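You operate a simulated robot arm through the tools that you are given. There is no shell and no other tool. Be economical: measure what you need, move in short steps, check, and stop when the job is done.

You run a simulated robot arm. Do the job below in one go: nothing can be reset, and whatever is moved stays where it is left.

JOB
Ready the bench engine for a cold start, idle screw at 3.
Fine: hose clip over the stub, throttle to SLOW, choke lever at START, engine switch on last; the tap is open already; don't pull the starter.

The check looks at the end state, three seconds after you hand in, the way a careful person would. Anything else that was tipped, shoved, dropped, spilled or broken makes it a failure.

ROBOT AND FRAMES
A 7-joint arm with a two-finger gripper on a trunk, on a base that drives. Base frame: it is fixed to the floor where the robot stands at the start and does not move with it; the origin is under the middle of the robot, x ahead of it, y to its left, z up. Units: cm, rad, N and s.
With the tool pointing down near the work surface it reaches from about 10 to 56 cm from the robot's upright axis, wherever it stands. Its first joint turns from -2.496 to 2.496 rad. Places, roughly: choke lever of the bench engine [60, -30, 100]; dipstick of the bench engine [40, -10, 90]; drain tap of the bench engine [40, 0, 90]; engine switch of the bench engine [50, -10, 100]; front air box clip of the bench engine [60, -30, 110]; fuel tap of the bench engine [60, -30, 90]; hose clip of the bench engine [60, -30, 90]; hose end of the bench engine [60, -30, 90]; idle screw of the bench engine [50, -20, 110]; muffler clip of the bench engine [20, -30, 110]; muffler guard of the bench engine [20, -30, 110]; oil lead of the bench engine [30, -10, 100]; plug cap of the bench engine [40, -20, 110]; side air box clip of the bench engine [50, -40, 110]; starter grip of the bench engine [60, -10, 100]; throttle lever of the bench engine [50, -10, 110]. Payload 1.47 kg.
The TCP is the grasp point between the finger pads, 1.6 cm short of the fingertips. In the tool frame z runs along the fingers and y along their closing line. Largest opening 8.7 cm; the body of the gripper starts 5.5 cm behind the TCP.
Orientation is that of the tool frame in the base frame, as a unit quaternion [x, y, z, w]. With the fingers straight down and closing along the base's y, the tool's x points along the base's -x, its y along +y and its z along -z.

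CONTROLS
- The arm moves only by the tool apply_moves. Its argument "rows" is one flat list of numbers, 6 for each row, row after row: the shift along the tool's x, y, z in cm, then the turn, a rotation vector about the tool's x, y, z in rad. In form: [x, y, z, ax, ay, az, x, y, z, ax, ay, az, ...]. A call has 1 to 20 rows; each row shifts and turns the commanded pose from where the row before left it, along the tool's axes as they then stand. "claw" is the gripper command, from -1 (shut) to 1 (fully open), values between in proportion, set as the call begins (left out, the last holds). Each row takes 0.2 s and may step no farther than 5 cm and 0.15 rad from the row before; otherwise, or with a gripper value out of range, the whole call is refused. Where a pose cannot be reached the arm comes as near as it can. A force on the tool above 60 N (or 10 N above the force at the start of the call, whichever is more), or a blocked arm, ends the call early, and 0.2 s more pass. Each finger travels about 4.5 cm/s and halts on what it meets, pressing with about 28 N; the grip force reading is that of the motor and also rises with nothing between the fingers. The clock runs only during rows and for 0.2 s after the last one: add rows that do not move to give the fingers time. The reply holds the time, the measured pose of the TCP, the force on the tool along the base axes, the opening and the grip force, in the units named above and with some noise, with the torque about the TCP (base axes, N m) and any sound that the robot's microphone picked up, and new pictures: "views" is both (left out), scene, wrist or none.
- Cameras (640 x 400 px; columns grow to the right, rows downward): "scene" is now at [15.47, -3.11, 179.41]; the picture's right is [-0.36, -0.93, 0.00], its down [-0.47, 0.18, -0.86] and it looks along [0.80, -0.31, -0.51] (base axes); focal length 214 px, centre (320, 200). "wrist" rides on the gripper at [7.3, 1.2, -9] in the tool frame; the picture's right is [-0.16, 0.99, 0.00], its down [-0.72, -0.12, -0.68] and it looks along [-0.67, -0.11, 0.73] (tool axes); focal length 247 px, centre (320, 200). There is no depth. A picture from a camera that has moved, and an enlarged one, comes with that camera's place and axes in the base frame and with its lens.
- raise_lower(by): slides the trunk up (or, below 0, down) by that many cm; the arm and the scene camera ride with it, the base frame stays. It gives what a move gives, with no picture.
- base_move(legs): drives the robot by 1 to 6 legs, each [ahead, left, turn to the left] in cm, cm and rad, along the robot's own axes; the way and the turn of a leg run together, so that a leg with both is an arc; at most 150 cm and 3.142 rad a leg. The arm and the cameras ride along, it lands a little off, and it stops where it bumps. It gives what a move gives, and a new picture of the scene camera.
- turn_head(pan, tilt): turns the head with the scene camera to pan (to the left, within 1.501 rad either way) and tilt (down, from -0.506 to 1.204), counted from straight ahead of the robot. It gives what a move gives, and a new picture of the scene camera.
- close_up(camera, box): a new picture of the part [left, top, right, bottom] of that camera's present view, enlarged. The clock stands still meanwhile.
- hand_in(): hands the job in; it is judged then, once.

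Go step by step. Nothing tells you exact positions but the pictures and the camera data: compare them with the known pose of the tool, close in by small moves and look again before you grip or let go. The budget is 120 turns and 260 pictures, counting those below and the enlarged ones. Unless the task says otherwise, let go and move clear before handing in, and close with one line.

The tools are called after ">>>" as name(argument=value, ...) on one line, values as JSON. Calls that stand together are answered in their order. apply_moves: Moves the arm, as the interface text tells. Its arguments: {"type":"object","properties":{"rows":{"type":"array"},"claw":{"type":"number"},"views":{"type":"string","enum":["both","scene","wrist","none"]}},"required":["rows"]} The other tools are called the same way: raise_lower (by) slides the trunk up or down; base_move (legs) drives the base; turn_head (pan, tilt) turns the head that bears the scene camera; close_up (camera, box) takes an enlarged picture of a part of a camera's view; hand_in () hands the job in.

At the start:

```text
clock: 0.0
position: [49.79, -2.68, 140.19]
tcp_rot: [0.0, 1.0, 0.0, -0.001]
contact_force: [0.4, 0.4, 0.1]
torque: [0.0, 0.0, 0.01]
gripper_width: 8.71
gripper_force: 0.1
trunk travel left (down, up): [-110.9, 13.1]
robot x, y, heading: [0.0, 0.14, -0.003]
head pan, tilt: [-0.471, 1.201]
```

scene: 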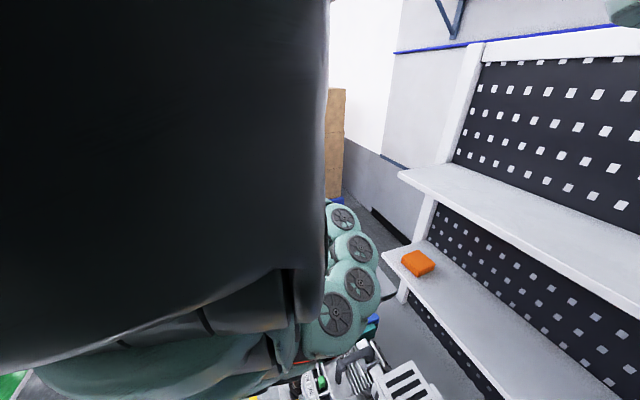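
wrist: 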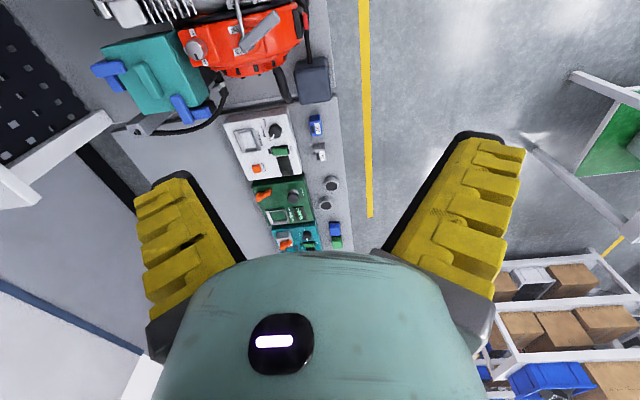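

The wrist picture shows the engine at its top edge, and the arm blocks the scene camera. I'll pull the arm back so the wrist camera looks onto the engine.

>>> apply_moves(rows=[3.5, -3, 0, 0, 0, 0, 3.5, -3, 0, 0, 0, 0, 3.5, -3, 0, 0, 0, 0, 3.5, -3, 0, 0, 0, 0, 3.5, -3, 0, 0, 0, 0, 3.5, -3, 0, 0, 0, 0, 3.5, -3, 0, 0, 0, 0])

```text
clock: 1.6
position: [42.67, -16.77, 142.07]
tcp_rot: [0.008, 1.0, 0.004, 0.007]
contact_force: [-0.9, 0.0, -0.4]
torque: [0.0, 0.01, 0.02]
gripper_width: 8.7
gripper_force: 0.0
out of reach, approached as far as the arm can: row 1, 2, 3, 4, 5, 6, 7
trunk travel left (down, up): [-110.9, 13.1]
robot x, y, heading: [-0.15, -0.21, -0.004]
head pan, tilt: [-0.471, 1.201]
camera scene: at [12.05, -2.36, 174.33], right [-0.45, -0.89, 0.0], down [-0.83, 0.42, -0.36], along [0.32, -0.16, -0.93], focal length 214 px, centre (320, 200)
camera wrist: at [35.35, -15.54, 151.03], right [0.17, 0.98, 0.01], down [0.71, -0.13, 0.69], along [0.68, -0.11, -0.72], focal length 247 px, centre (320, 200)
```

scene: 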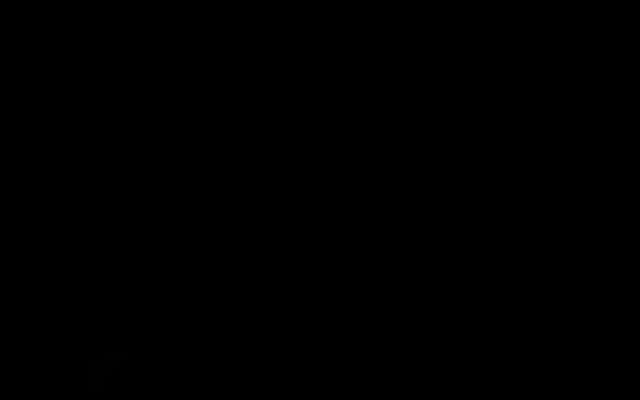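
wrist: 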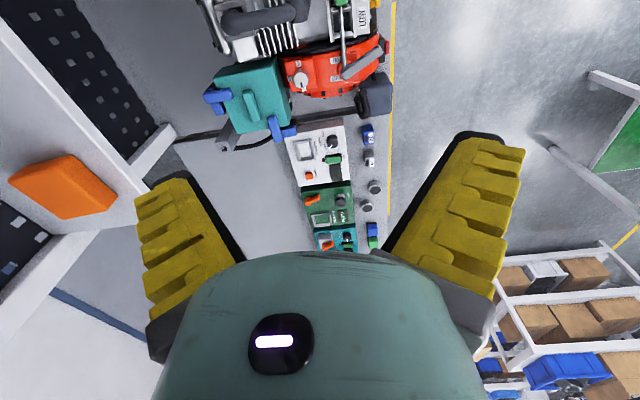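

The engine runs along the bench on my right (y about -10 to -40), with the aisle on my left. I'll step left into the aisle and turn the head to see the engine.

>>> base_move(legs=[[0, 50, 0]])

>>> turn_head(pan=-1.0, tilt=0.7)

```text
clock: 4.6
position: [42.74, 33.57, 142.09]
tcp_rot: [0.009, 1.0, 0.004, 0.007]
contact_force: [0.3, -0.5, -0.2]
torque: [-0.02, -0.02, 0.04]
gripper_width: 8.68
gripper_force: 0.0
trunk travel left (down, up): [-110.9, 13.1]
robot x, y, heading: [0.07, 50.43, 0.006]
head pan, tilt: [-0.471, 1.201]
camera scene: at [12.06, 48.07, 174.33], right [-0.45, -0.89, 0.0], down [-0.83, 0.42, -0.36], along [0.32, -0.16, -0.93], focal length 214 px, centre (320, 200)
```

scene: 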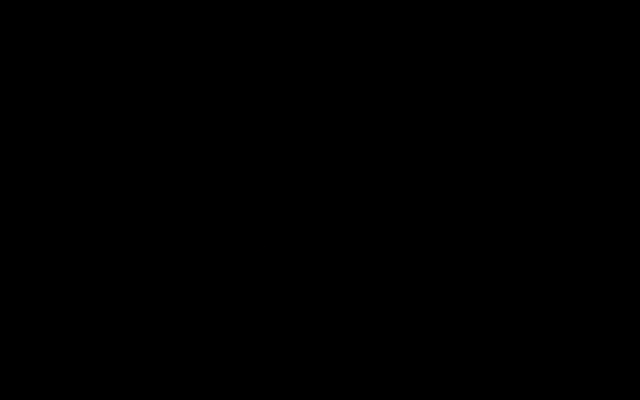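

```text
clock: 5.5
position: [42.74, 33.69, 142.1]
tcp_rot: [0.008, 1.0, 0.004, 0.006]
contact_force: [0.4, -0.2, 0.2]
torque: [-0.02, -0.02, 0.0]
gripper_width: 8.71
gripper_force: 0.1
trunk travel left (down, up): [-110.9, 13.1]
robot x, y, heading: [-0.05, 50.61, 0.0]
head pan, tilt: [-1.0, 0.7]
camera scene: at [11.66, 43.46, 177.92], right [-0.84, -0.54, 0.0], down [-0.35, 0.54, -0.76], along [0.41, -0.64, -0.65], focal length 214 px, centre (320, 200)
```

scene: 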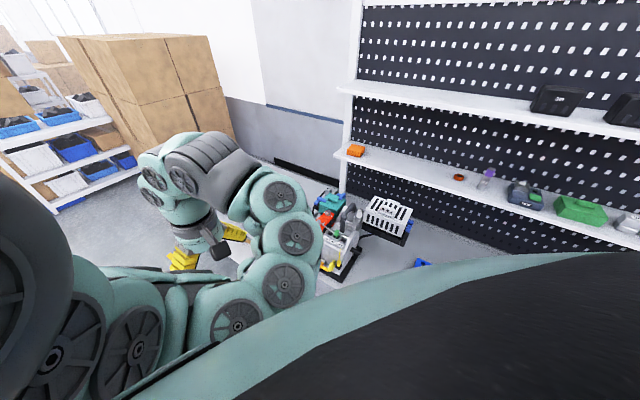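

The engine stands on a bench end near the pegboard shelves. I'll turn the robot to face it and shift it alongside.

>>> base_move(legs=[[0, 0, -1.571], [0, 45, 0]])

>>> turn_head(pan=0.3, tilt=0.9)

```text
clock: 12.1
position: [29.36, 7.66, 142.04]
tcp_rot: [0.712, 0.702, -0.002, 0.009]
contact_force: [0.0, 0.1, 0.8]
torque: [-0.01, 0.02, -0.01]
gripper_width: 8.7
gripper_force: 0.1
trunk travel left (down, up): [-110.9, 13.1]
robot x, y, heading: [46.23, 50.38, -1.568]
head pan, tilt: [-1.0, 0.7]
camera scene: at [39.12, 38.89, 177.93], right [-0.54, 0.84, 0.0], down [0.54, 0.35, -0.76], along [-0.64, -0.42, -0.64], focal length 214 px, centre (320, 200)
```

scene: 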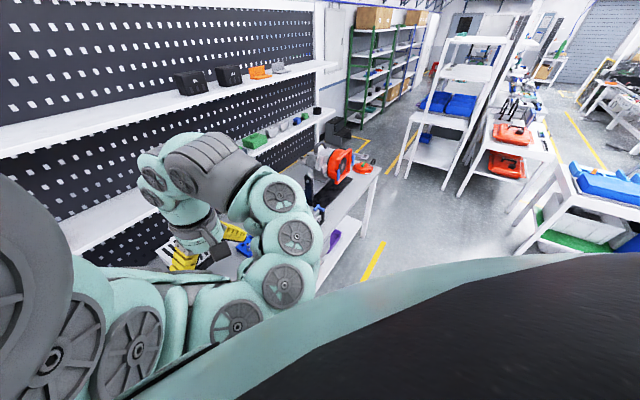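

```text
clock: 13.6
position: [29.45, 7.56, 142.07]
tcp_rot: [0.712, 0.702, -0.002, 0.008]
contact_force: [0.5, 0.2, 0.8]
torque: [0.02, 0.0, -0.05]
gripper_width: 8.69
gripper_force: 0.1
trunk travel left (down, up): [-110.9, 13.1]
robot x, y, heading: [46.34, 50.26, -1.567]
head pan, tilt: [0.3, 0.901]
camera scene: at [39.7, 39.03, 176.89], right [-0.56, 0.83, 0.0], down [0.61, 0.41, -0.68], along [-0.56, -0.38, -0.74], focal length 214 px, centre (320, 200)
```

scene: 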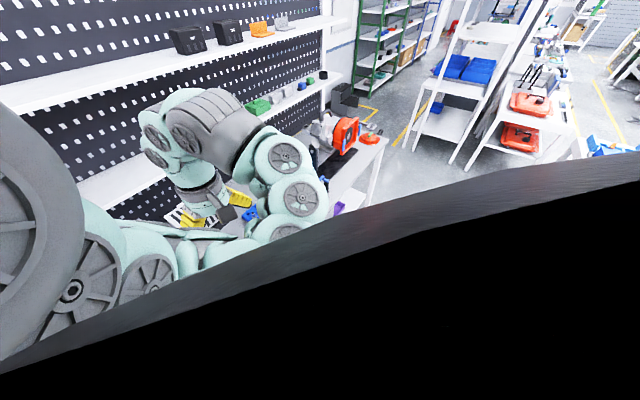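

The head had probably not settled in that picture. I'll look again.

>>> turn_head(pan=0.1, tilt=0.9)

>>> apply_moves(rows=[0, 0, 0, 0, 0, 0])

```text
clock: 14.3
position: [29.56, 7.59, 142.04]
tcp_rot: [0.712, 0.702, -0.002, 0.009]
contact_force: [-0.5, 0.3, -0.2]
torque: [-0.01, 0.03, -0.02]
gripper_width: 8.66
gripper_force: 0.0
trunk travel left (down, up): [-110.9, 13.1]
robot x, y, heading: [46.29, 50.15, -1.568]
head pan, tilt: [0.099, 0.901]
camera scene: at [39.71, 39.04, 176.87], right [-0.56, 0.83, 0.0], down [0.61, 0.42, -0.68], along [-0.56, -0.38, -0.74], focal length 214 px, centre (320, 200)
```

scene: 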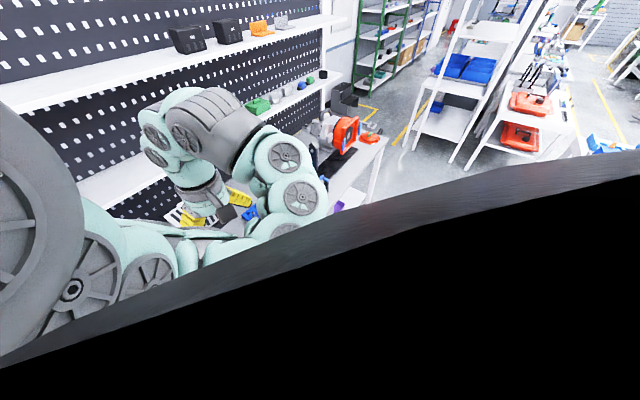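

```text
clock: 14.7
position: [29.53, 7.67, 142.1]
tcp_rot: [0.711, 0.703, -0.002, 0.008]
contact_force: [-0.6, 0.1, 0.4]
torque: [-0.02, -0.01, -0.01]
gripper_width: 8.7
gripper_force: 0.0
trunk travel left (down, up): [-110.9, 13.1]
robot x, y, heading: [46.24, 50.3, -1.564]
head pan, tilt: [0.099, 0.901]
camera scene: at [39.71, 39.04, 176.86], right [-0.56, 0.83, 0.0], down [0.61, 0.42, -0.68], along [-0.56, -0.38, -0.74], focal length 214 px, centre (320, 200)
camera wrist: at [30.73, 15.05, 151.03], right [0.99, -0.17, 0.01], down [-0.13, -0.71, 0.69], along [-0.11, -0.68, -0.72], focal length 247 px, centre (320, 200)
```

scene: 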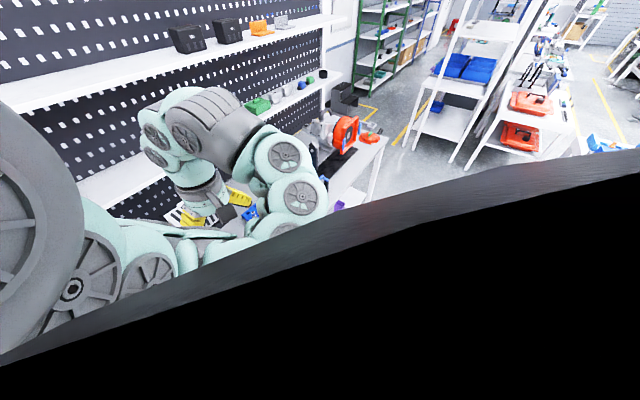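
wrist: 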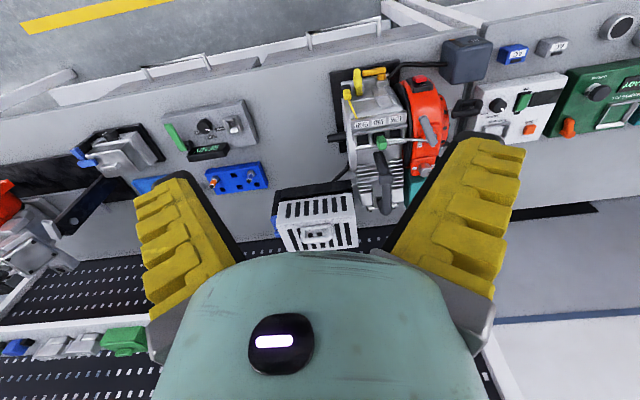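

The head seems to be blocked by the folded arm. I'll swing the arm to the middle and lower it a little, still short of the engine.

>>> apply_moves(rows=[0, 3, 3, 0, 0, 0, 0, 3, 3, 0, 0, 0, 0, 3, 3, 0, 0, 0, 0, 3, 3, 0, 0, 0, 0, 3, 3, 0, 0, 0, 0, 0, 0, 0, 0, 0])

>>> turn_head(pan=0.1, tilt=0.7)

```text
clock: 16.1
position: [34.13, 4.32, 139.25]
tcp_rot: [0.712, 0.702, -0.001, 0.009]
contact_force: [-0.3, -0.2, 1.0]
torque: [-0.01, -0.01, -0.01]
gripper_width: 8.69
gripper_force: 0.0
out of reach, approached as far as the arm can: row 1, 2, 3, 4, 5
trunk travel left (down, up): [-110.9, 13.1]
robot x, y, heading: [46.68, 50.65, -1.571]
head pan, tilt: [0.099, 0.901]
camera scene: at [39.92, 39.18, 176.48], right [-0.56, 0.83, 0.0], down [0.64, 0.43, -0.64], along [-0.53, -0.36, -0.77], focal length 214 px, centre (320, 200)
camera wrist: at [35.35, 11.75, 148.26], right [0.99, -0.17, 0.01], down [-0.13, -0.71, 0.69], along [-0.11, -0.68, -0.72], focal length 247 px, centre (320, 200)
```

scene: 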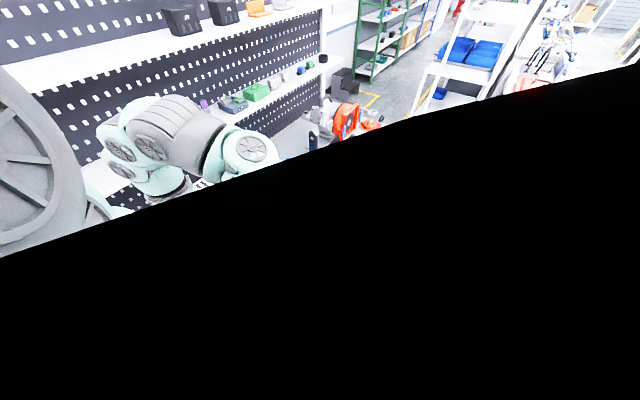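
wrist: 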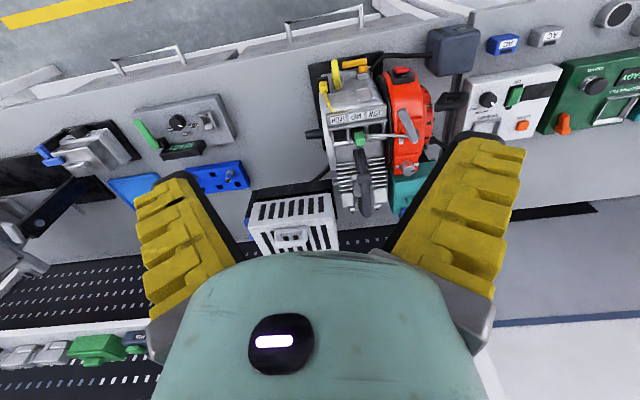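

```text
clock: 16.9
position: [34.25, 4.34, 139.24]
tcp_rot: [0.711, 0.703, -0.002, 0.008]
contact_force: [0.5, -0.4, 0.2]
torque: [-0.01, -0.01, -0.02]
gripper_width: 8.7
gripper_force: 0.1
trunk travel left (down, up): [-110.9, 13.1]
robot x, y, heading: [45.99, 50.67, -1.564]
head pan, tilt: [0.099, 0.7]
camera scene: at [39.63, 38.96, 177.04], right [-0.57, 0.82, 0.0], down [0.6, 0.41, -0.69], along [-0.57, -0.39, -0.72], focal length 214 px, centre (320, 200)
```

scene: 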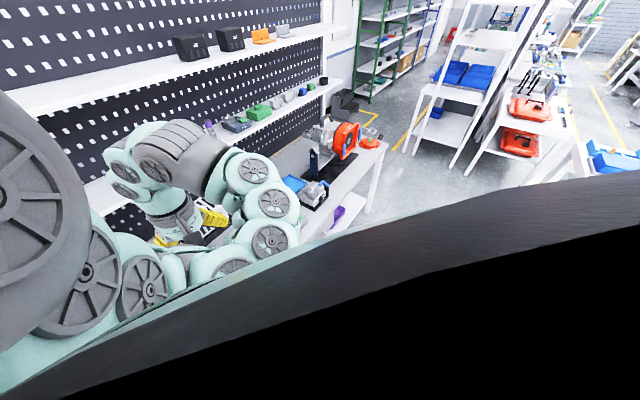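

The arm is at its inner reach limit at this height. I'll raise the trunk, back off 25 cm, and lower the hand in free space.

>>> base_move(legs=[[-25, 0, 0]])

>>> raise_lower(by=12)

>>> apply_moves(rows=[-3, 0, 3, 0, 0, 0, -3, 0, 3, 0, 0, 0, 0, 3, 3, 0, 0, 0, 0, 3, 3, 0, 0, 0, 0, 3, 3, 0, 0, 0, 0, 3, 3, 0, 0, 0, 0, 0, 3, 0, 0, 0, 0, 0, 3, 0, 0, 0])

>>> turn_head(pan=0.1, tilt=0.7)

```text
clock: 18.7
position: [33.72, 29.9, 139.19]
tcp_rot: [0.713, 0.701, -0.002, 0.008]
contact_force: [0.1, -0.3, -0.3]
torque: [0.04, 0.02, 0.02]
gripper_width: 8.73
gripper_force: 0.0
trunk travel left (down, up): [-110.9, 13.1]
robot x, y, heading: [46.13, 75.98, -1.571]
head pan, tilt: [0.099, 0.7]
camera scene: at [39.45, 64.57, 177.24], right [-0.56, 0.83, 0.0], down [0.58, 0.39, -0.71], along [-0.59, -0.4, -0.7], focal length 214 px, centre (320, 200)
```

scene: 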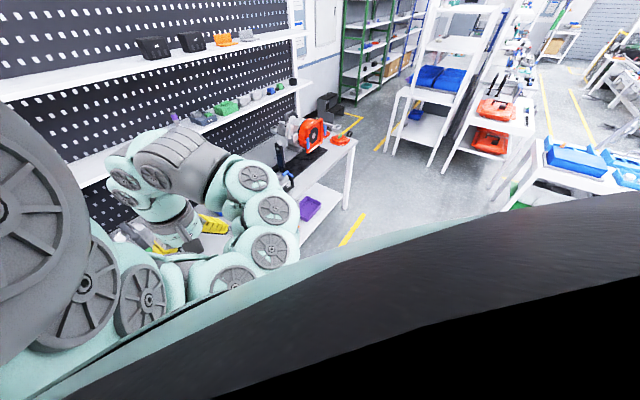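

```text
clock: 20.2
position: [33.77, 29.94, 151.11]
tcp_rot: [0.714, 0.7, -0.001, 0.007]
contact_force: [-0.9, -0.6, 0.3]
torque: [0.01, 0.04, 0.0]
gripper_width: 8.69
gripper_force: 0.1
trunk travel left (down, up): [-122.9, 1.1]
robot x, y, heading: [45.98, 75.76, -1.574]
head pan, tilt: [0.099, 0.7]
```

```text
clock: 22.0
position: [46.1, 23.08, 127.39]
tcp_rot: [0.713, 0.701, -0.003, 0.009]
contact_force: [-0.8, -0.4, 0.7]
torque: [0.02, -0.02, -0.01]
gripper_width: 8.69
gripper_force: 0.0
trunk travel left (down, up): [-122.9, 1.1]
robot x, y, heading: [46.54, 75.81, -1.577]
head pan, tilt: [0.099, 0.7]
camera scene: at [39.14, 64.37, 189.97], right [-0.56, 0.83, 0.0], down [0.53, 0.36, -0.77], along [-0.64, -0.43, -0.64], focal length 214 px, centre (320, 200)
camera wrist: at [47.31, 30.58, 136.42], right [0.98, -0.18, 0.01], down [-0.13, -0.71, 0.69], along [-0.11, -0.68, -0.72], focal length 247 px, centre (320, 200)
```

scene: 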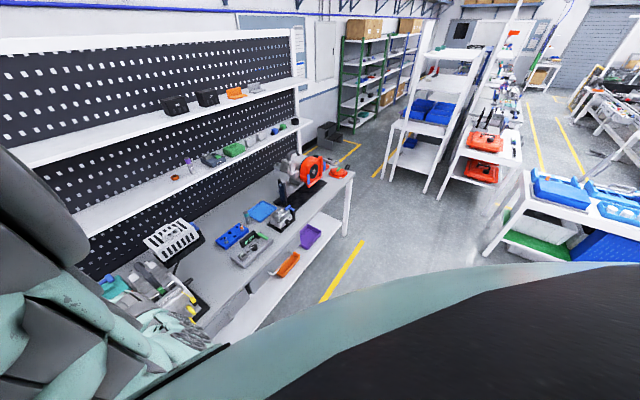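
wrist: 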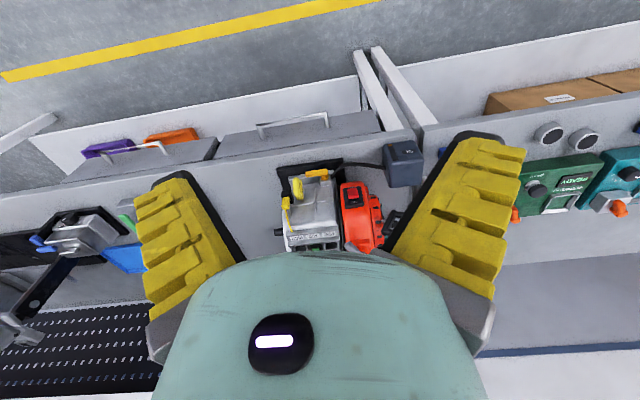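

```text
clock: 22.6
position: [46.1, 23.06, 127.47]
tcp_rot: [0.714, 0.701, -0.002, 0.008]
contact_force: [0.1, 0.1, -0.2]
torque: [-0.01, -0.01, 0.01]
gripper_width: 8.73
gripper_force: 0.0
trunk travel left (down, up): [-122.9, 1.1]
robot x, y, heading: [46.17, 76.23, -1.574]
head pan, tilt: [0.099, 0.7]
camera scene: at [39.14, 64.37, 189.97], right [-0.56, 0.83, 0.0], down [0.53, 0.36, -0.77], along [-0.64, -0.43, -0.64], focal length 214 px, centre (320, 200)
```

scene: 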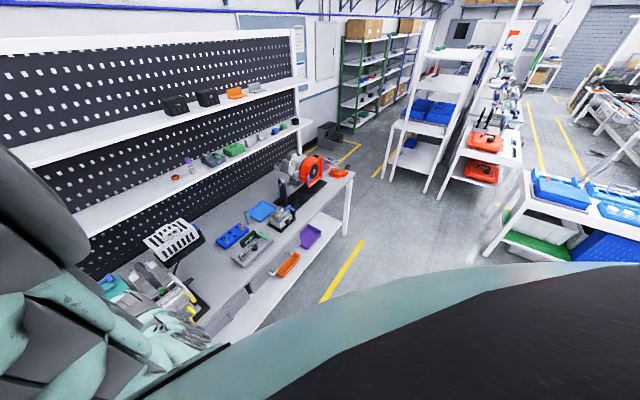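

The arm is now in a better posture, though the head is still partly blocked. I'll lift the hand and drive 20 cm closer for a wrist view of the engine.

>>> apply_moves(rows=[0, 0, -3, 0, 0, 0, 0, 0, -3, 0, 0, 0, 0, 0, -3, 0, 0, 0, 0, 0, 0, 0, 0, 0], views="none")

>>> base_move(legs=[[22, 0, 0]])

>>> turn_head(pan=-0.3, tilt=0.9)

>>> close_up(camera="wrist", box=[200, 20, 480, 260])

```text
clock: 23.6
position: [45.9, 23.56, 136.34]
tcp_rot: [0.714, 0.7, -0.001, 0.007]
contact_force: [0.1, -0.1, -0.3]
torque: [0.03, 0.03, -0.02]
gripper_width: 8.71
gripper_force: 0.1
trunk travel left (down, up): [-122.9, 1.1]
robot x, y, heading: [45.95, 75.98, -1.576]
head pan, tilt: [0.099, 0.7]
```

```text
clock: 25.2
position: [45.8, 2.45, 136.25]
tcp_rot: [0.714, 0.7, -0.003, 0.007]
contact_force: [0.4, -0.3, -0.5]
torque: [0.01, -0.01, -0.02]
gripper_width: 8.71
gripper_force: 0.0
trunk travel left (down, up): [-122.9, 1.1]
robot x, y, heading: [46.1, 54.6, -1.575]
head pan, tilt: [0.099, 0.7]
camera scene: at [39.09, 43.42, 189.86], right [-0.56, 0.83, 0.0], down [0.54, 0.36, -0.76], along [-0.63, -0.42, -0.65], focal length 214 px, centre (320, 200)
```

scene: 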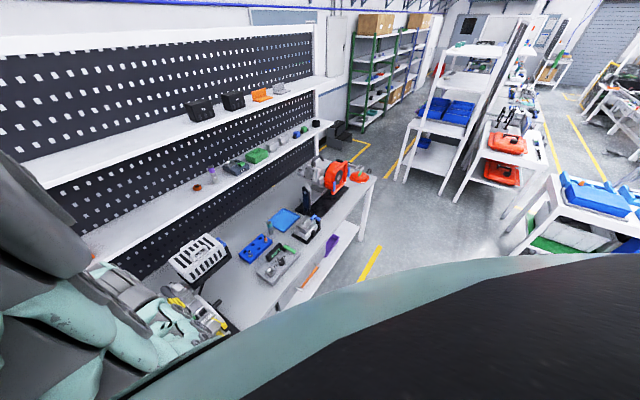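

```text
clock: 26.1
position: [45.68, 2.47, 136.37]
tcp_rot: [0.714, 0.7, -0.002, 0.008]
contact_force: [0.3, 0.0, 0.4]
torque: [0.02, -0.01, 0.02]
gripper_width: 8.71
gripper_force: 0.0
trunk travel left (down, up): [-122.9, 1.1]
robot x, y, heading: [45.94, 55.04, -1.573]
head pan, tilt: [-0.3, 0.901]
camera scene: at [39.53, 43.72, 188.89], right [-0.56, 0.83, 0.0], down [0.61, 0.41, -0.68], along [-0.56, -0.38, -0.74], focal length 214 px, centre (320, 200)
```

scene: 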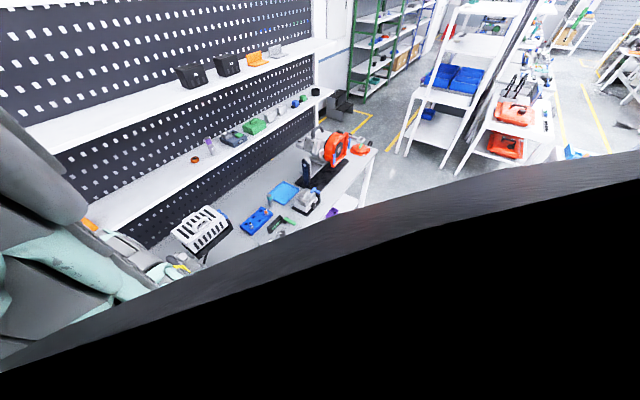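

```text
1.67 times, centred on (340, 140) of wrist
camera zoom: at [47.0, 9.96, 145.35], right [0.98, -0.18, 0.01], down [-0.14, -0.71, 0.69], along [-0.12, -0.68, -0.72], focal length 412 px, centre (287, 300)
```

zoom: 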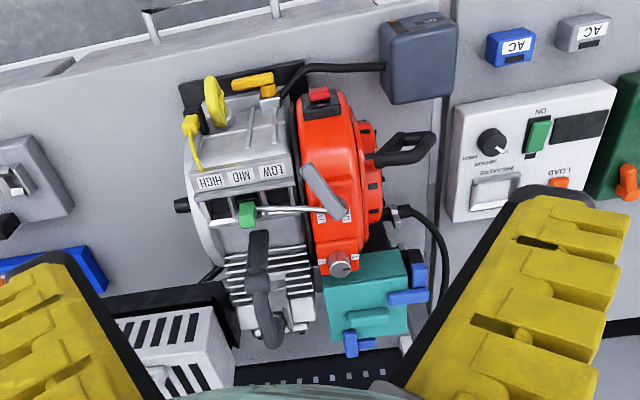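

I can now see the engine: red housing with the switch, grey throttle lever and silver idle knob, teal air box, and a hose on the +x side. I'll zoom in for the labels.

>>> close_up(camera="wrist", box=[310, 60, 410, 122])

>>> close_up(camera="wrist", box=[310, 115, 410, 190])

>>> close_up(camera="wrist", box=[320, 160, 420, 240])

```text
6.40 times, centred on (360, 91) of wrist
camera zoom: at [47.0, 9.96, 145.35], right [0.98, -0.18, 0.01], down [-0.14, -0.71, 0.69], along [-0.12, -0.68, -0.72], focal length 1581 px, centre (64, 898)
```

zoom: 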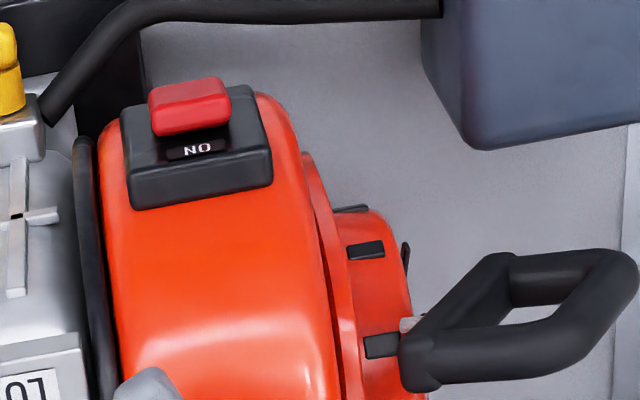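

```text
5.33 times, centred on (360, 152) of wrist
camera zoom: at [47.0, 9.96, 145.35], right [0.98, -0.18, 0.01], down [-0.14, -0.71, 0.69], along [-0.12, -0.68, -0.72], focal length 1317 px, centre (107, 453)
```

zoom: 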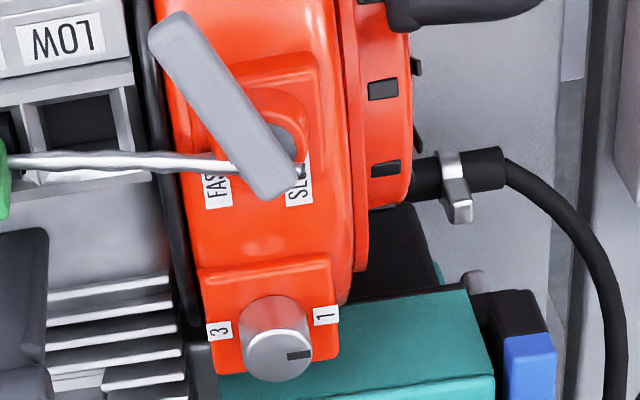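

```text
5.00 times, centred on (370, 200) of wrist
camera zoom: at [47.0, 9.96, 145.35], right [0.98, -0.18, 0.01], down [-0.14, -0.71, 0.69], along [-0.12, -0.68, -0.72], focal length 1235 px, centre (70, 200)
```

zoom: 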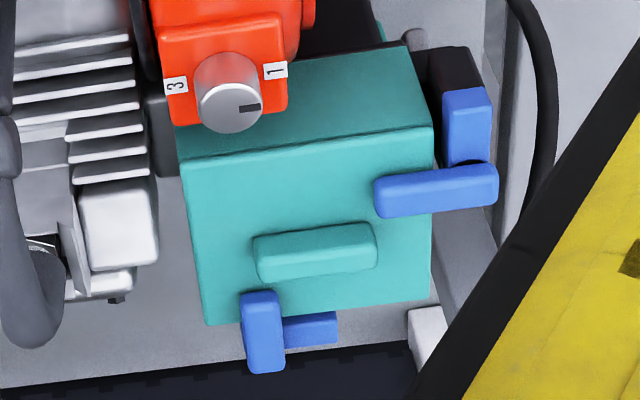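

I need to view the +x side: hose, choke lever and fuel tap. I'll shift the base left (+x) and yaw the wrist so the camera looks toward -x.

>>> base_move(legs=[[0, 26, 0]])

>>> apply_moves(rows=[-1, 0, 0, 0, 0, 0.14, 0, 0, 0, 0, 0, 0.14, 0, 0, 0, 0, 0, 0.14, 0, 0, 0, 0, 0, 0.14, 0, 0, 0, 0, 0, 0.14, 0, 0, 0, 0, 0, 0.14, 0, 0, 0, 0, 0, 0.14, 0, 0, 0, 0, 0, 0.14, 0, 0, 0, 0, 0, 0.14, 0, 0, 0, 0, 0, 0.14, 0, 0, 0, 0, 0, 0.14, 0, 0, 0, 0, 0, 0], views="wrist")

```text
clock: 27.9
position: [70.71, 2.37, 136.21]
tcp_rot: [0.714, 0.7, -0.002, 0.008]
contact_force: [0.7, 0.4, -0.5]
torque: [0.01, 0.02, 0.04]
gripper_width: 8.71
gripper_force: 0.1
trunk travel left (down, up): [-122.9, 1.1]
robot x, y, heading: [71.18, 54.86, -1.579]
head pan, tilt: [-0.3, 0.901]
camera scene: at [64.58, 43.64, 188.82], right [-0.56, 0.83, 0.0], down [0.61, 0.41, -0.67], along [-0.56, -0.37, -0.74], focal length 214 px, centre (320, 200)
```

scene: 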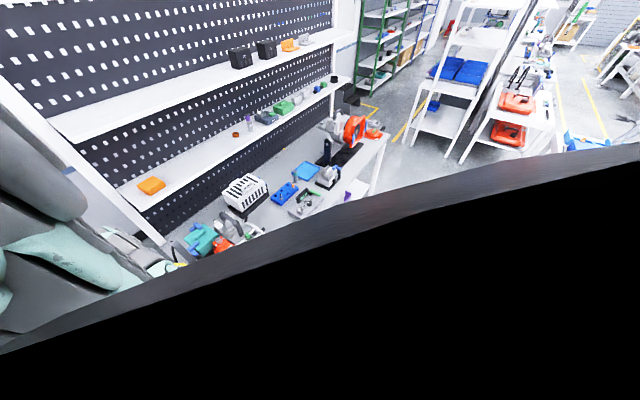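

```text
clock: 30.5
position: [70.85, 1.36, 136.34]
tcp_rot: [1.0, 0.004, 0.004, 0.007]
contact_force: [0.2, 0.1, 0.5]
torque: [0.01, 0.0, 0.0]
gripper_width: 8.71
gripper_force: 0.2
trunk travel left (down, up): [-122.9, 1.1]
robot x, y, heading: [71.16, 55.03, -1.576]
head pan, tilt: [-0.3, 0.901]
camera wrist: at [78.04, 0.49, 145.51], right [-0.15, -0.99, 0.01], down [-0.73, 0.12, 0.67], along [-0.67, 0.09, -0.74], focal length 247 px, centre (320, 200)
```

wrist: 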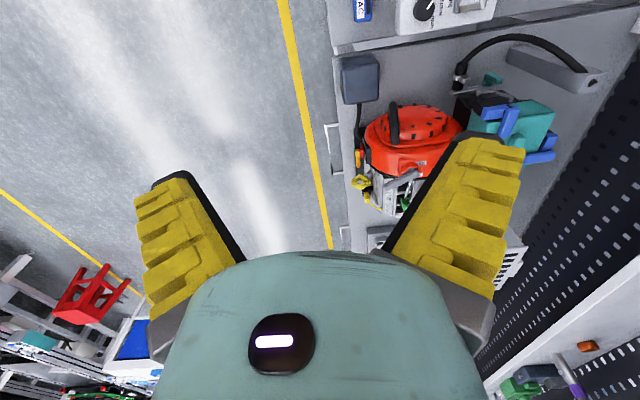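

Good view angle, but the engine sits to the right of the picture. I'll drive forward 16 cm so the camera is in front of it.

>>> base_move(legs=[[16, 3, 0]])

>>> close_up(camera="wrist", box=[200, 0, 540, 212])

```text
clock: 32.0
position: [73.67, -14.62, 136.49]
tcp_rot: [1.0, 0.005, 0.006, 0.007]
contact_force: [-0.7, -0.1, -0.3]
torque: [-0.02, 0.0, 0.02]
gripper_width: 8.71
gripper_force: 0.1
trunk travel left (down, up): [-122.9, 1.1]
robot x, y, heading: [74.11, 39.48, -1.571]
head pan, tilt: [-0.3, 0.901]
camera scene: at [67.79, 27.97, 188.34], right [-0.56, 0.83, 0.0], down [0.65, 0.44, -0.62], along [-0.52, -0.35, -0.78], focal length 214 px, centre (320, 200)
```

scene: 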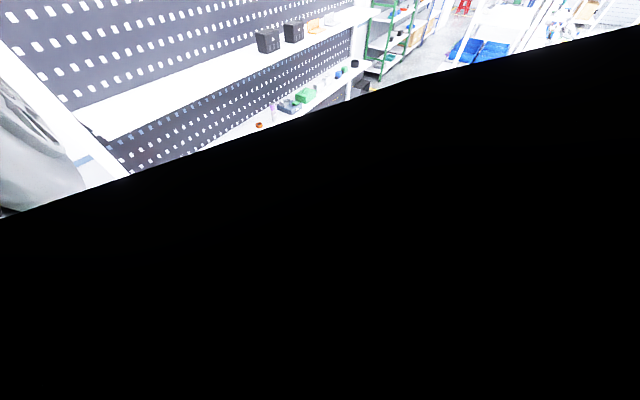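

```text
1.88 times, centred on (370, 106) of wrist
camera zoom: at [80.94, -15.34, 145.51], right [-0.15, -0.99, 0.01], down [-0.73, 0.12, 0.67], along [-0.67, 0.09, -0.74], focal length 465 px, centre (226, 377)
```

zoom: 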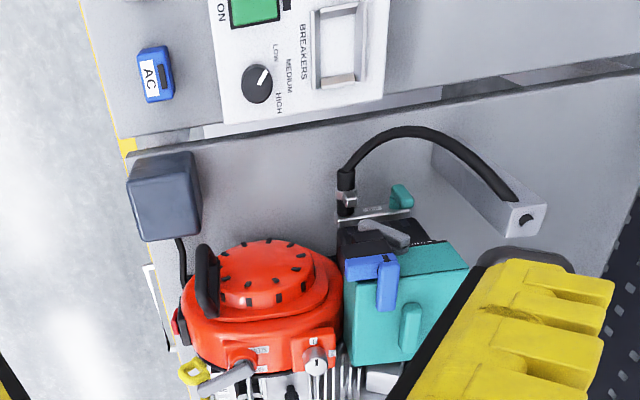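

>>> close_up(camera="wrist", box=[355, 80, 435, 130])

>>> close_up(camera="wrist", box=[355, 100, 435, 150])

>>> close_up(camera="wrist", box=[290, 130, 400, 210])

```text
8.00 times, centred on (395, 105) of wrist
camera zoom: at [80.94, -15.34, 145.51], right [-0.15, -0.99, 0.01], down [-0.73, 0.12, 0.67], along [-0.67, 0.09, -0.74], focal length 1976 px, centre (-280, 960)
```

zoom: 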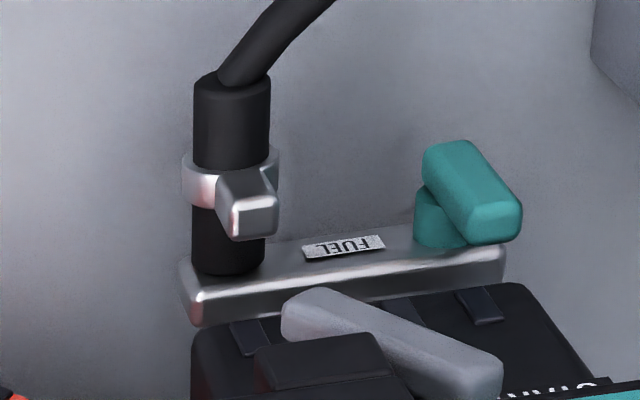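

```text
8.00 times, centred on (395, 125) of wrist
camera zoom: at [80.94, -15.34, 145.51], right [-0.15, -0.99, 0.01], down [-0.73, 0.12, 0.67], along [-0.67, 0.09, -0.74], focal length 1976 px, centre (-280, 800)
```

zoom: 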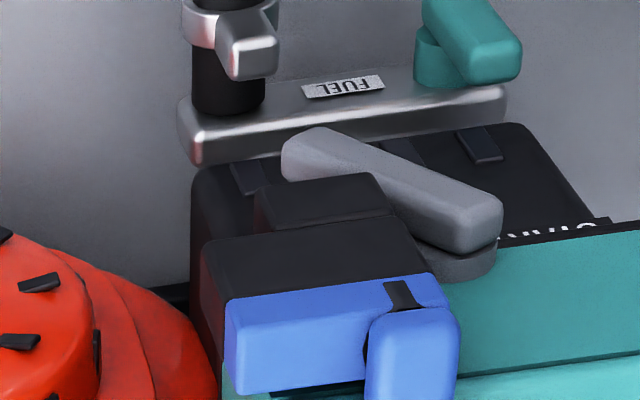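

```text
5.00 times, centred on (345, 170) of wrist
camera zoom: at [80.94, -15.34, 145.51], right [-0.15, -0.99, 0.01], down [-0.73, 0.12, 0.67], along [-0.67, 0.09, -0.74], focal length 1235 px, centre (195, 350)
```

zoom: 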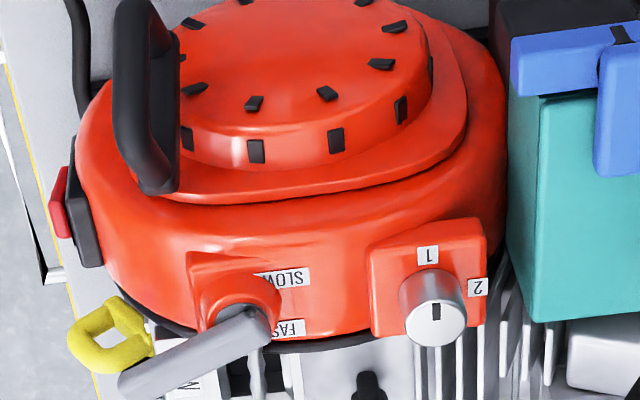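

The hose clip sits around the hose end on a stub along x, next to the open teal tap; the grey choke lever is just below it. The idle knob points at 1. I'll get closer and tilt the wrist to read the choke labels.

>>> base_move(legs=[[12, 0, 0]])

>>> apply_moves(rows=[0, 0, 3, 0, -0.13, 0, 0, 0, 3, 0, -0.13, 0, 0, 0, 3, 0, -0.13, 0, -2, 0, 3, 0, 0, 0, 0, 0, 0, 0, 0, 0], views="wrist")

```text
clock: 33.2
position: [73.38, -26.73, 136.34]
tcp_rot: [1.0, 0.004, 0.004, 0.007]
contact_force: [-0.2, 0.6, -0.2]
torque: [0.02, 0.0, 0.02]
gripper_width: 8.72
gripper_force: 0.1
trunk travel left (down, up): [-122.9, 1.1]
robot x, y, heading: [74.12, 26.82, -1.578]
head pan, tilt: [-0.3, 0.901]
camera scene: at [67.66, 15.77, 188.34], right [-0.56, 0.83, 0.0], down [0.65, 0.43, -0.62], along [-0.52, -0.35, -0.78], focal length 214 px, centre (320, 200)
```

scene: 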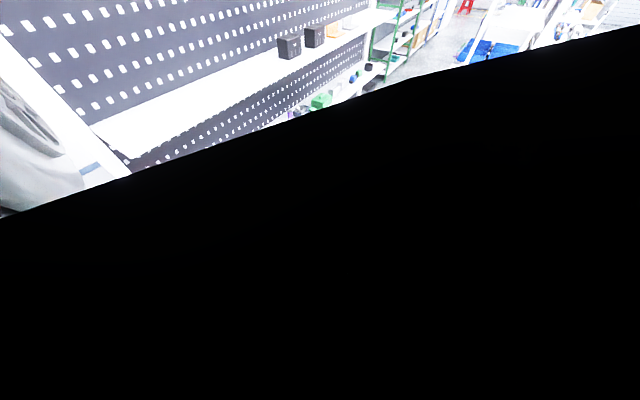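

```text
clock: 34.4
position: [69.24, -26.84, 125.36]
tcp_rot: [0.982, 0.002, -0.19, 0.007]
contact_force: [-0.8, -0.8, -0.3]
torque: [0.02, -0.04, 0.01]
gripper_width: 8.72
gripper_force: 0.1
trunk travel left (down, up): [-122.9, 1.1]
robot x, y, heading: [74.18, 26.81, -1.581]
head pan, tilt: [-0.3, 0.901]
camera wrist: at [79.43, -27.75, 131.1], right [-0.14, -0.99, 0.07], down [-0.42, 0.13, 0.9], along [-0.9, 0.1, -0.43], focal length 247 px, centre (320, 200)
```

wrist: 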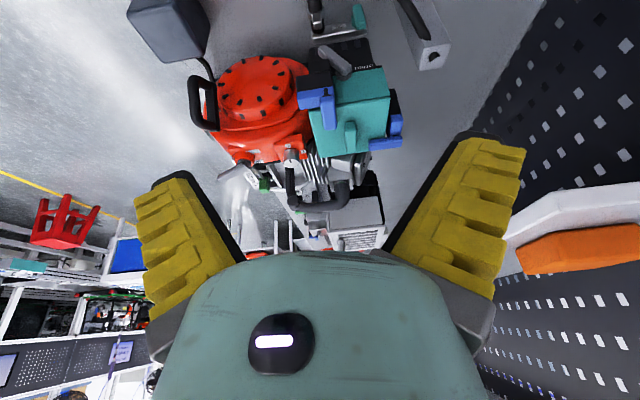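

>>> close_up(camera="wrist", box=[280, 0, 400, 75])

>>> close_up(camera="wrist", box=[310, 35, 380, 79])

```text
5.33 times, centred on (340, 38) of wrist
camera zoom: at [79.43, -27.75, 131.1], right [-0.14, -0.99, 0.07], down [-0.42, 0.13, 0.9], along [-0.9, 0.1, -0.43], focal length 1317 px, centre (213, 1067)
```

zoom: 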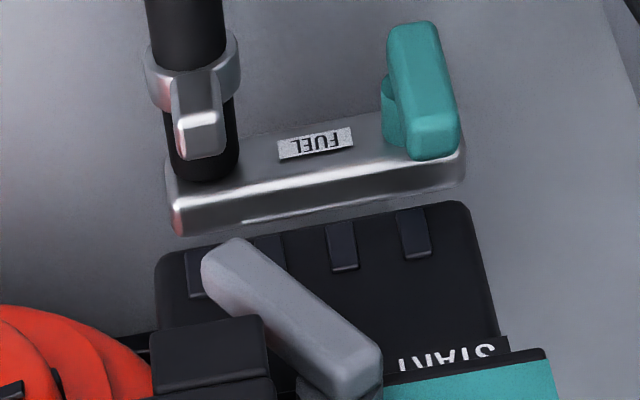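

```text
9.09 times, centred on (345, 57) of wrist
camera zoom: at [79.43, -27.75, 131.1], right [-0.14, -0.99, 0.07], down [-0.42, 0.13, 0.9], along [-0.9, 0.1, -0.43], focal length 2245 px, centre (93, 1500)
```

zoom: 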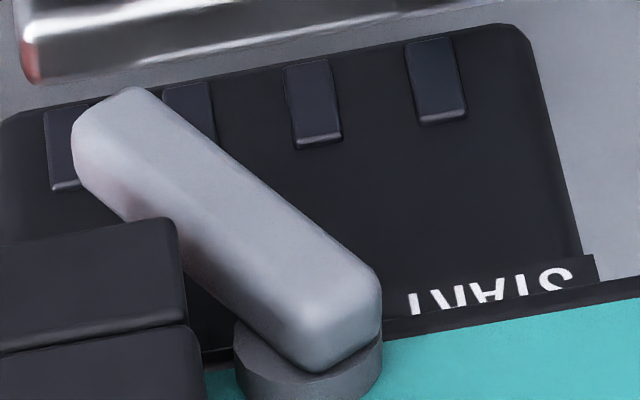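

The choke lever hangs from a pivot at about (57,-30,102) with its tip at (57,-27.4,97), and START is on the -y side, so I push the tip toward -y. I'll close the fingers and come in from +x, tilted.

>>> apply_moves(rows=[0, 0, 0, 0, -0.13, 0, 0, 0, 0, 0, -0.13, 0, 2.7, -0.36, 3.3, 0, 0, 0, 2.7, -0.36, 3.3, 0, 0, 0, 2.7, -0.36, 3.3, 0, 0, 0, 2.7, -0.36, 3.3, 0, 0, 0, 2.7, -0.36, 3.3, 0, 0, 0, 0, 0, 0, 0, 0, 0], claw=-1, views="wrist")

```text
clock: 36.2
position: [68.91, -23.95, 122.47]
tcp_rot: [0.949, 0.002, -0.316, 0.007]
contact_force: [0.6, 0.2, -0.7]
torque: [0.0, -0.01, 0.01]
gripper_width: 0.0
gripper_force: 27.9
out of reach, approached as far as the arm can: row 3, 4, 5, 6, 7
trunk travel left (down, up): [-122.9, 1.1]
robot x, y, heading: [73.9, 26.95, -1.577]
head pan, tilt: [-0.3, 0.901]
camera wrist: at [80.08, -24.86, 125.52], right [-0.12, -0.99, 0.11], down [-0.17, 0.13, 0.98], along [-0.98, 0.1, -0.19], focal length 247 px, centre (320, 200)
```

wrist: 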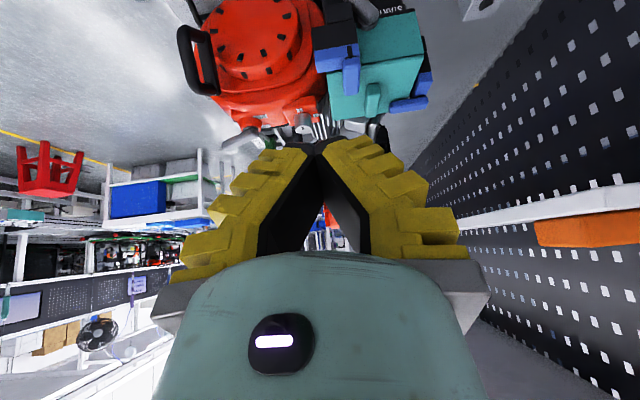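

The arm is out of reach downward, so I'll use the trunk to lower the hand straight down in front of the engine.

>>> raise_lower(by=-17)

>>> apply_moves(rows=[0, 0, 0, 0, 0, 0])

```text
clock: 38.1
position: [68.8, -23.8, 105.48]
tcp_rot: [0.949, 0.001, -0.315, 0.007]
contact_force: [0.5, -0.4, 0.2]
torque: [0.02, 0.01, 0.03]
gripper_width: 0.01
gripper_force: 28.0
trunk travel left (down, up): [-105.9, 18.1]
robot x, y, heading: [74.02, 26.74, -1.58]
head pan, tilt: [-0.3, 0.901]
```

```text
clock: 38.5
position: [68.92, -24.0, 105.55]
tcp_rot: [0.949, 0.0, -0.316, 0.006]
contact_force: [0.2, 0.1, 0.1]
torque: [0.02, -0.01, -0.01]
gripper_width: 0.0
gripper_force: 28.1
trunk travel left (down, up): [-105.9, 18.1]
robot x, y, heading: [74.18, 26.73, -1.576]
head pan, tilt: [-0.3, 0.901]
camera scene: at [67.63, 15.74, 171.41], right [-0.56, 0.83, 0.0], down [0.65, 0.43, -0.63], along [-0.52, -0.35, -0.78], focal length 214 px, centre (320, 200)
camera wrist: at [80.07, -24.86, 108.52], right [-0.12, -0.99, 0.11], down [-0.17, 0.13, 0.98], along [-0.98, 0.1, -0.19], focal length 247 px, centre (320, 200)
```

scene: 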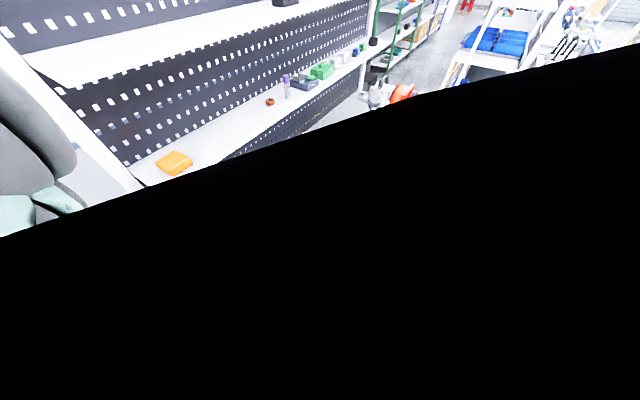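
wrist: 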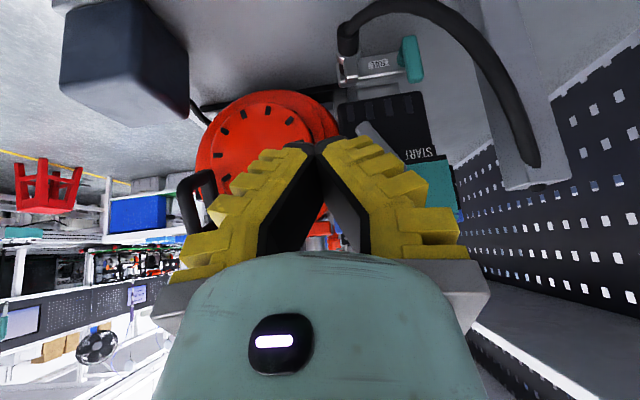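

I can see START on the -y side, as expected, and the hose arcs out on the -y/+x side, so the gripper body must stay toward +y. I'll lower to lever-tip height with the fingers slightly apart, then check.

>>> apply_moves(rows=[1.24, 0.25, 4.07, 0, 0, 0, 1.24, 0.25, 4.07, 0, 0, 0, 0, 0, 0, 0, 0, 0], claw=-0.54, views="wrist")

>>> close_up(camera="wrist", box=[240, 0, 560, 200])

```text
clock: 39.3
position: [68.14, -21.65, 104.5]
tcp_rot: [0.949, 0.001, -0.316, 0.007]
contact_force: [-0.7, 0.0, -0.7]
torque: [-0.04, -0.01, 0.0]
gripper_width: 2.63
gripper_force: 5.0
out of reach, approached as far as the arm can: row 1, 2
trunk travel left (down, up): [-105.9, 18.1]
robot x, y, heading: [73.76, 26.73, -1.577]
head pan, tilt: [-0.3, 0.901]
camera wrist: at [79.37, -22.67, 107.39], right [-0.12, -0.99, 0.11], down [-0.17, 0.13, 0.98], along [-0.98, 0.1, -0.19], focal length 247 px, centre (320, 200)
```

wrist: 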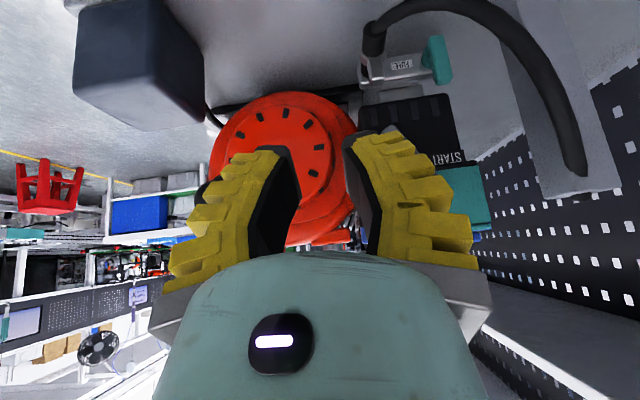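

```text
2.00 times, centred on (400, 100) of wrist
camera zoom: at [79.37, -22.67, 107.39], right [-0.12, -0.99, 0.11], down [-0.17, 0.13, 0.98], along [-0.98, 0.1, -0.19], focal length 494 px, centre (160, 400)
```

zoom: 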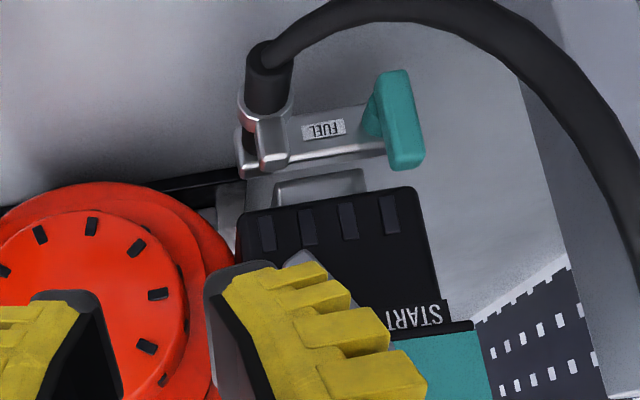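

The arm is again at its reach limit, so I'll retract the hand toward the robot and drive closer to the bench.

>>> apply_moves(rows=[0, -3.3, 0, 0, 0, 0, 0, -3.3, 0, 0, 0, 0, 0, -3.3, 0, 0, 0, 0, 0, 0, 0, 0, 0, 0], views="none")

>>> base_move(legs=[[10, 0, 0]])

```text
clock: 40.3
position: [67.69, -11.96, 104.23]
tcp_rot: [0.949, 0.0, -0.315, 0.008]
contact_force: [-0.3, -0.4, 0.3]
torque: [-0.02, 0.03, -0.01]
gripper_width: 2.63
gripper_force: 4.4
trunk travel left (down, up): [-105.9, 18.1]
robot x, y, heading: [74.11, 26.87, -1.581]
head pan, tilt: [-0.3, 0.901]
```

```text
clock: 41.5
position: [67.54, -21.98, 104.19]
tcp_rot: [0.949, 0.001, -0.315, 0.008]
contact_force: [0.0, 1.1, -0.4]
torque: [-0.01, -0.01, 0.03]
gripper_width: 2.62
gripper_force: 4.4
trunk travel left (down, up): [-105.9, 18.1]
robot x, y, heading: [74.11, 17.06, -1.582]
head pan, tilt: [-0.3, 0.901]
camera scene: at [67.54, 5.83, 171.41], right [-0.56, 0.83, 0.0], down [0.64, 0.43, -0.63], along [-0.52, -0.35, -0.78], focal length 214 px, centre (320, 200)
```

scene: 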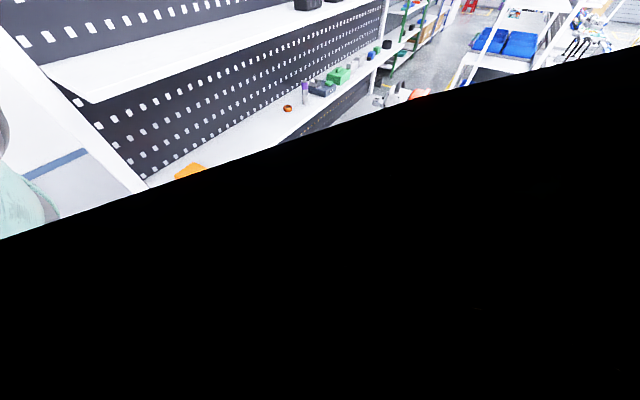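

>>> apply_moves(rows=[1, 1.2, 3.43, 0, 0, 0, 1, 1.2, 3.43, 0, 0, 0, 0, 0, 0, 0, 0, 0], views="wrist")

>>> close_up(camera="wrist", box=[280, 20, 520, 170])

```text
clock: 42.3
position: [65.98, -23.37, 100.51]
tcp_rot: [0.949, 0.0, -0.314, 0.008]
contact_force: [0.3, -0.8, 0.3]
torque: [0.02, 0.02, -0.03]
gripper_width: 2.65
gripper_force: 4.3
out of reach, approached as far as the arm can: row 2
trunk travel left (down, up): [-105.9, 18.1]
robot x, y, heading: [73.82, 16.94, -1.58]
head pan, tilt: [-0.3, 0.901]
camera wrist: at [77.27, -24.36, 103.54], right [-0.12, -0.99, 0.11], down [-0.17, 0.13, 0.98], along [-0.98, 0.1, -0.19], focal length 247 px, centre (320, 200)
```

wrist: 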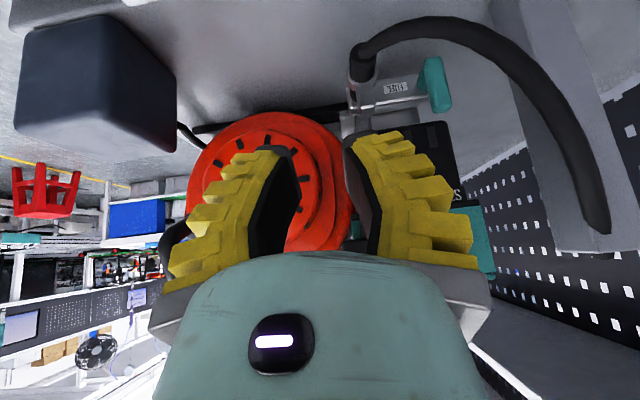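

```text
2.67 times, centred on (400, 95) of wrist
camera zoom: at [77.27, -24.36, 103.54], right [-0.12, -0.99, 0.11], down [-0.17, 0.13, 0.98], along [-0.98, 0.1, -0.19], focal length 659 px, centre (107, 480)
```

zoom: 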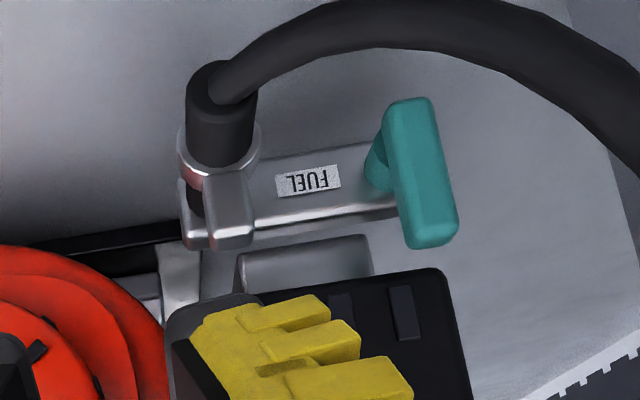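

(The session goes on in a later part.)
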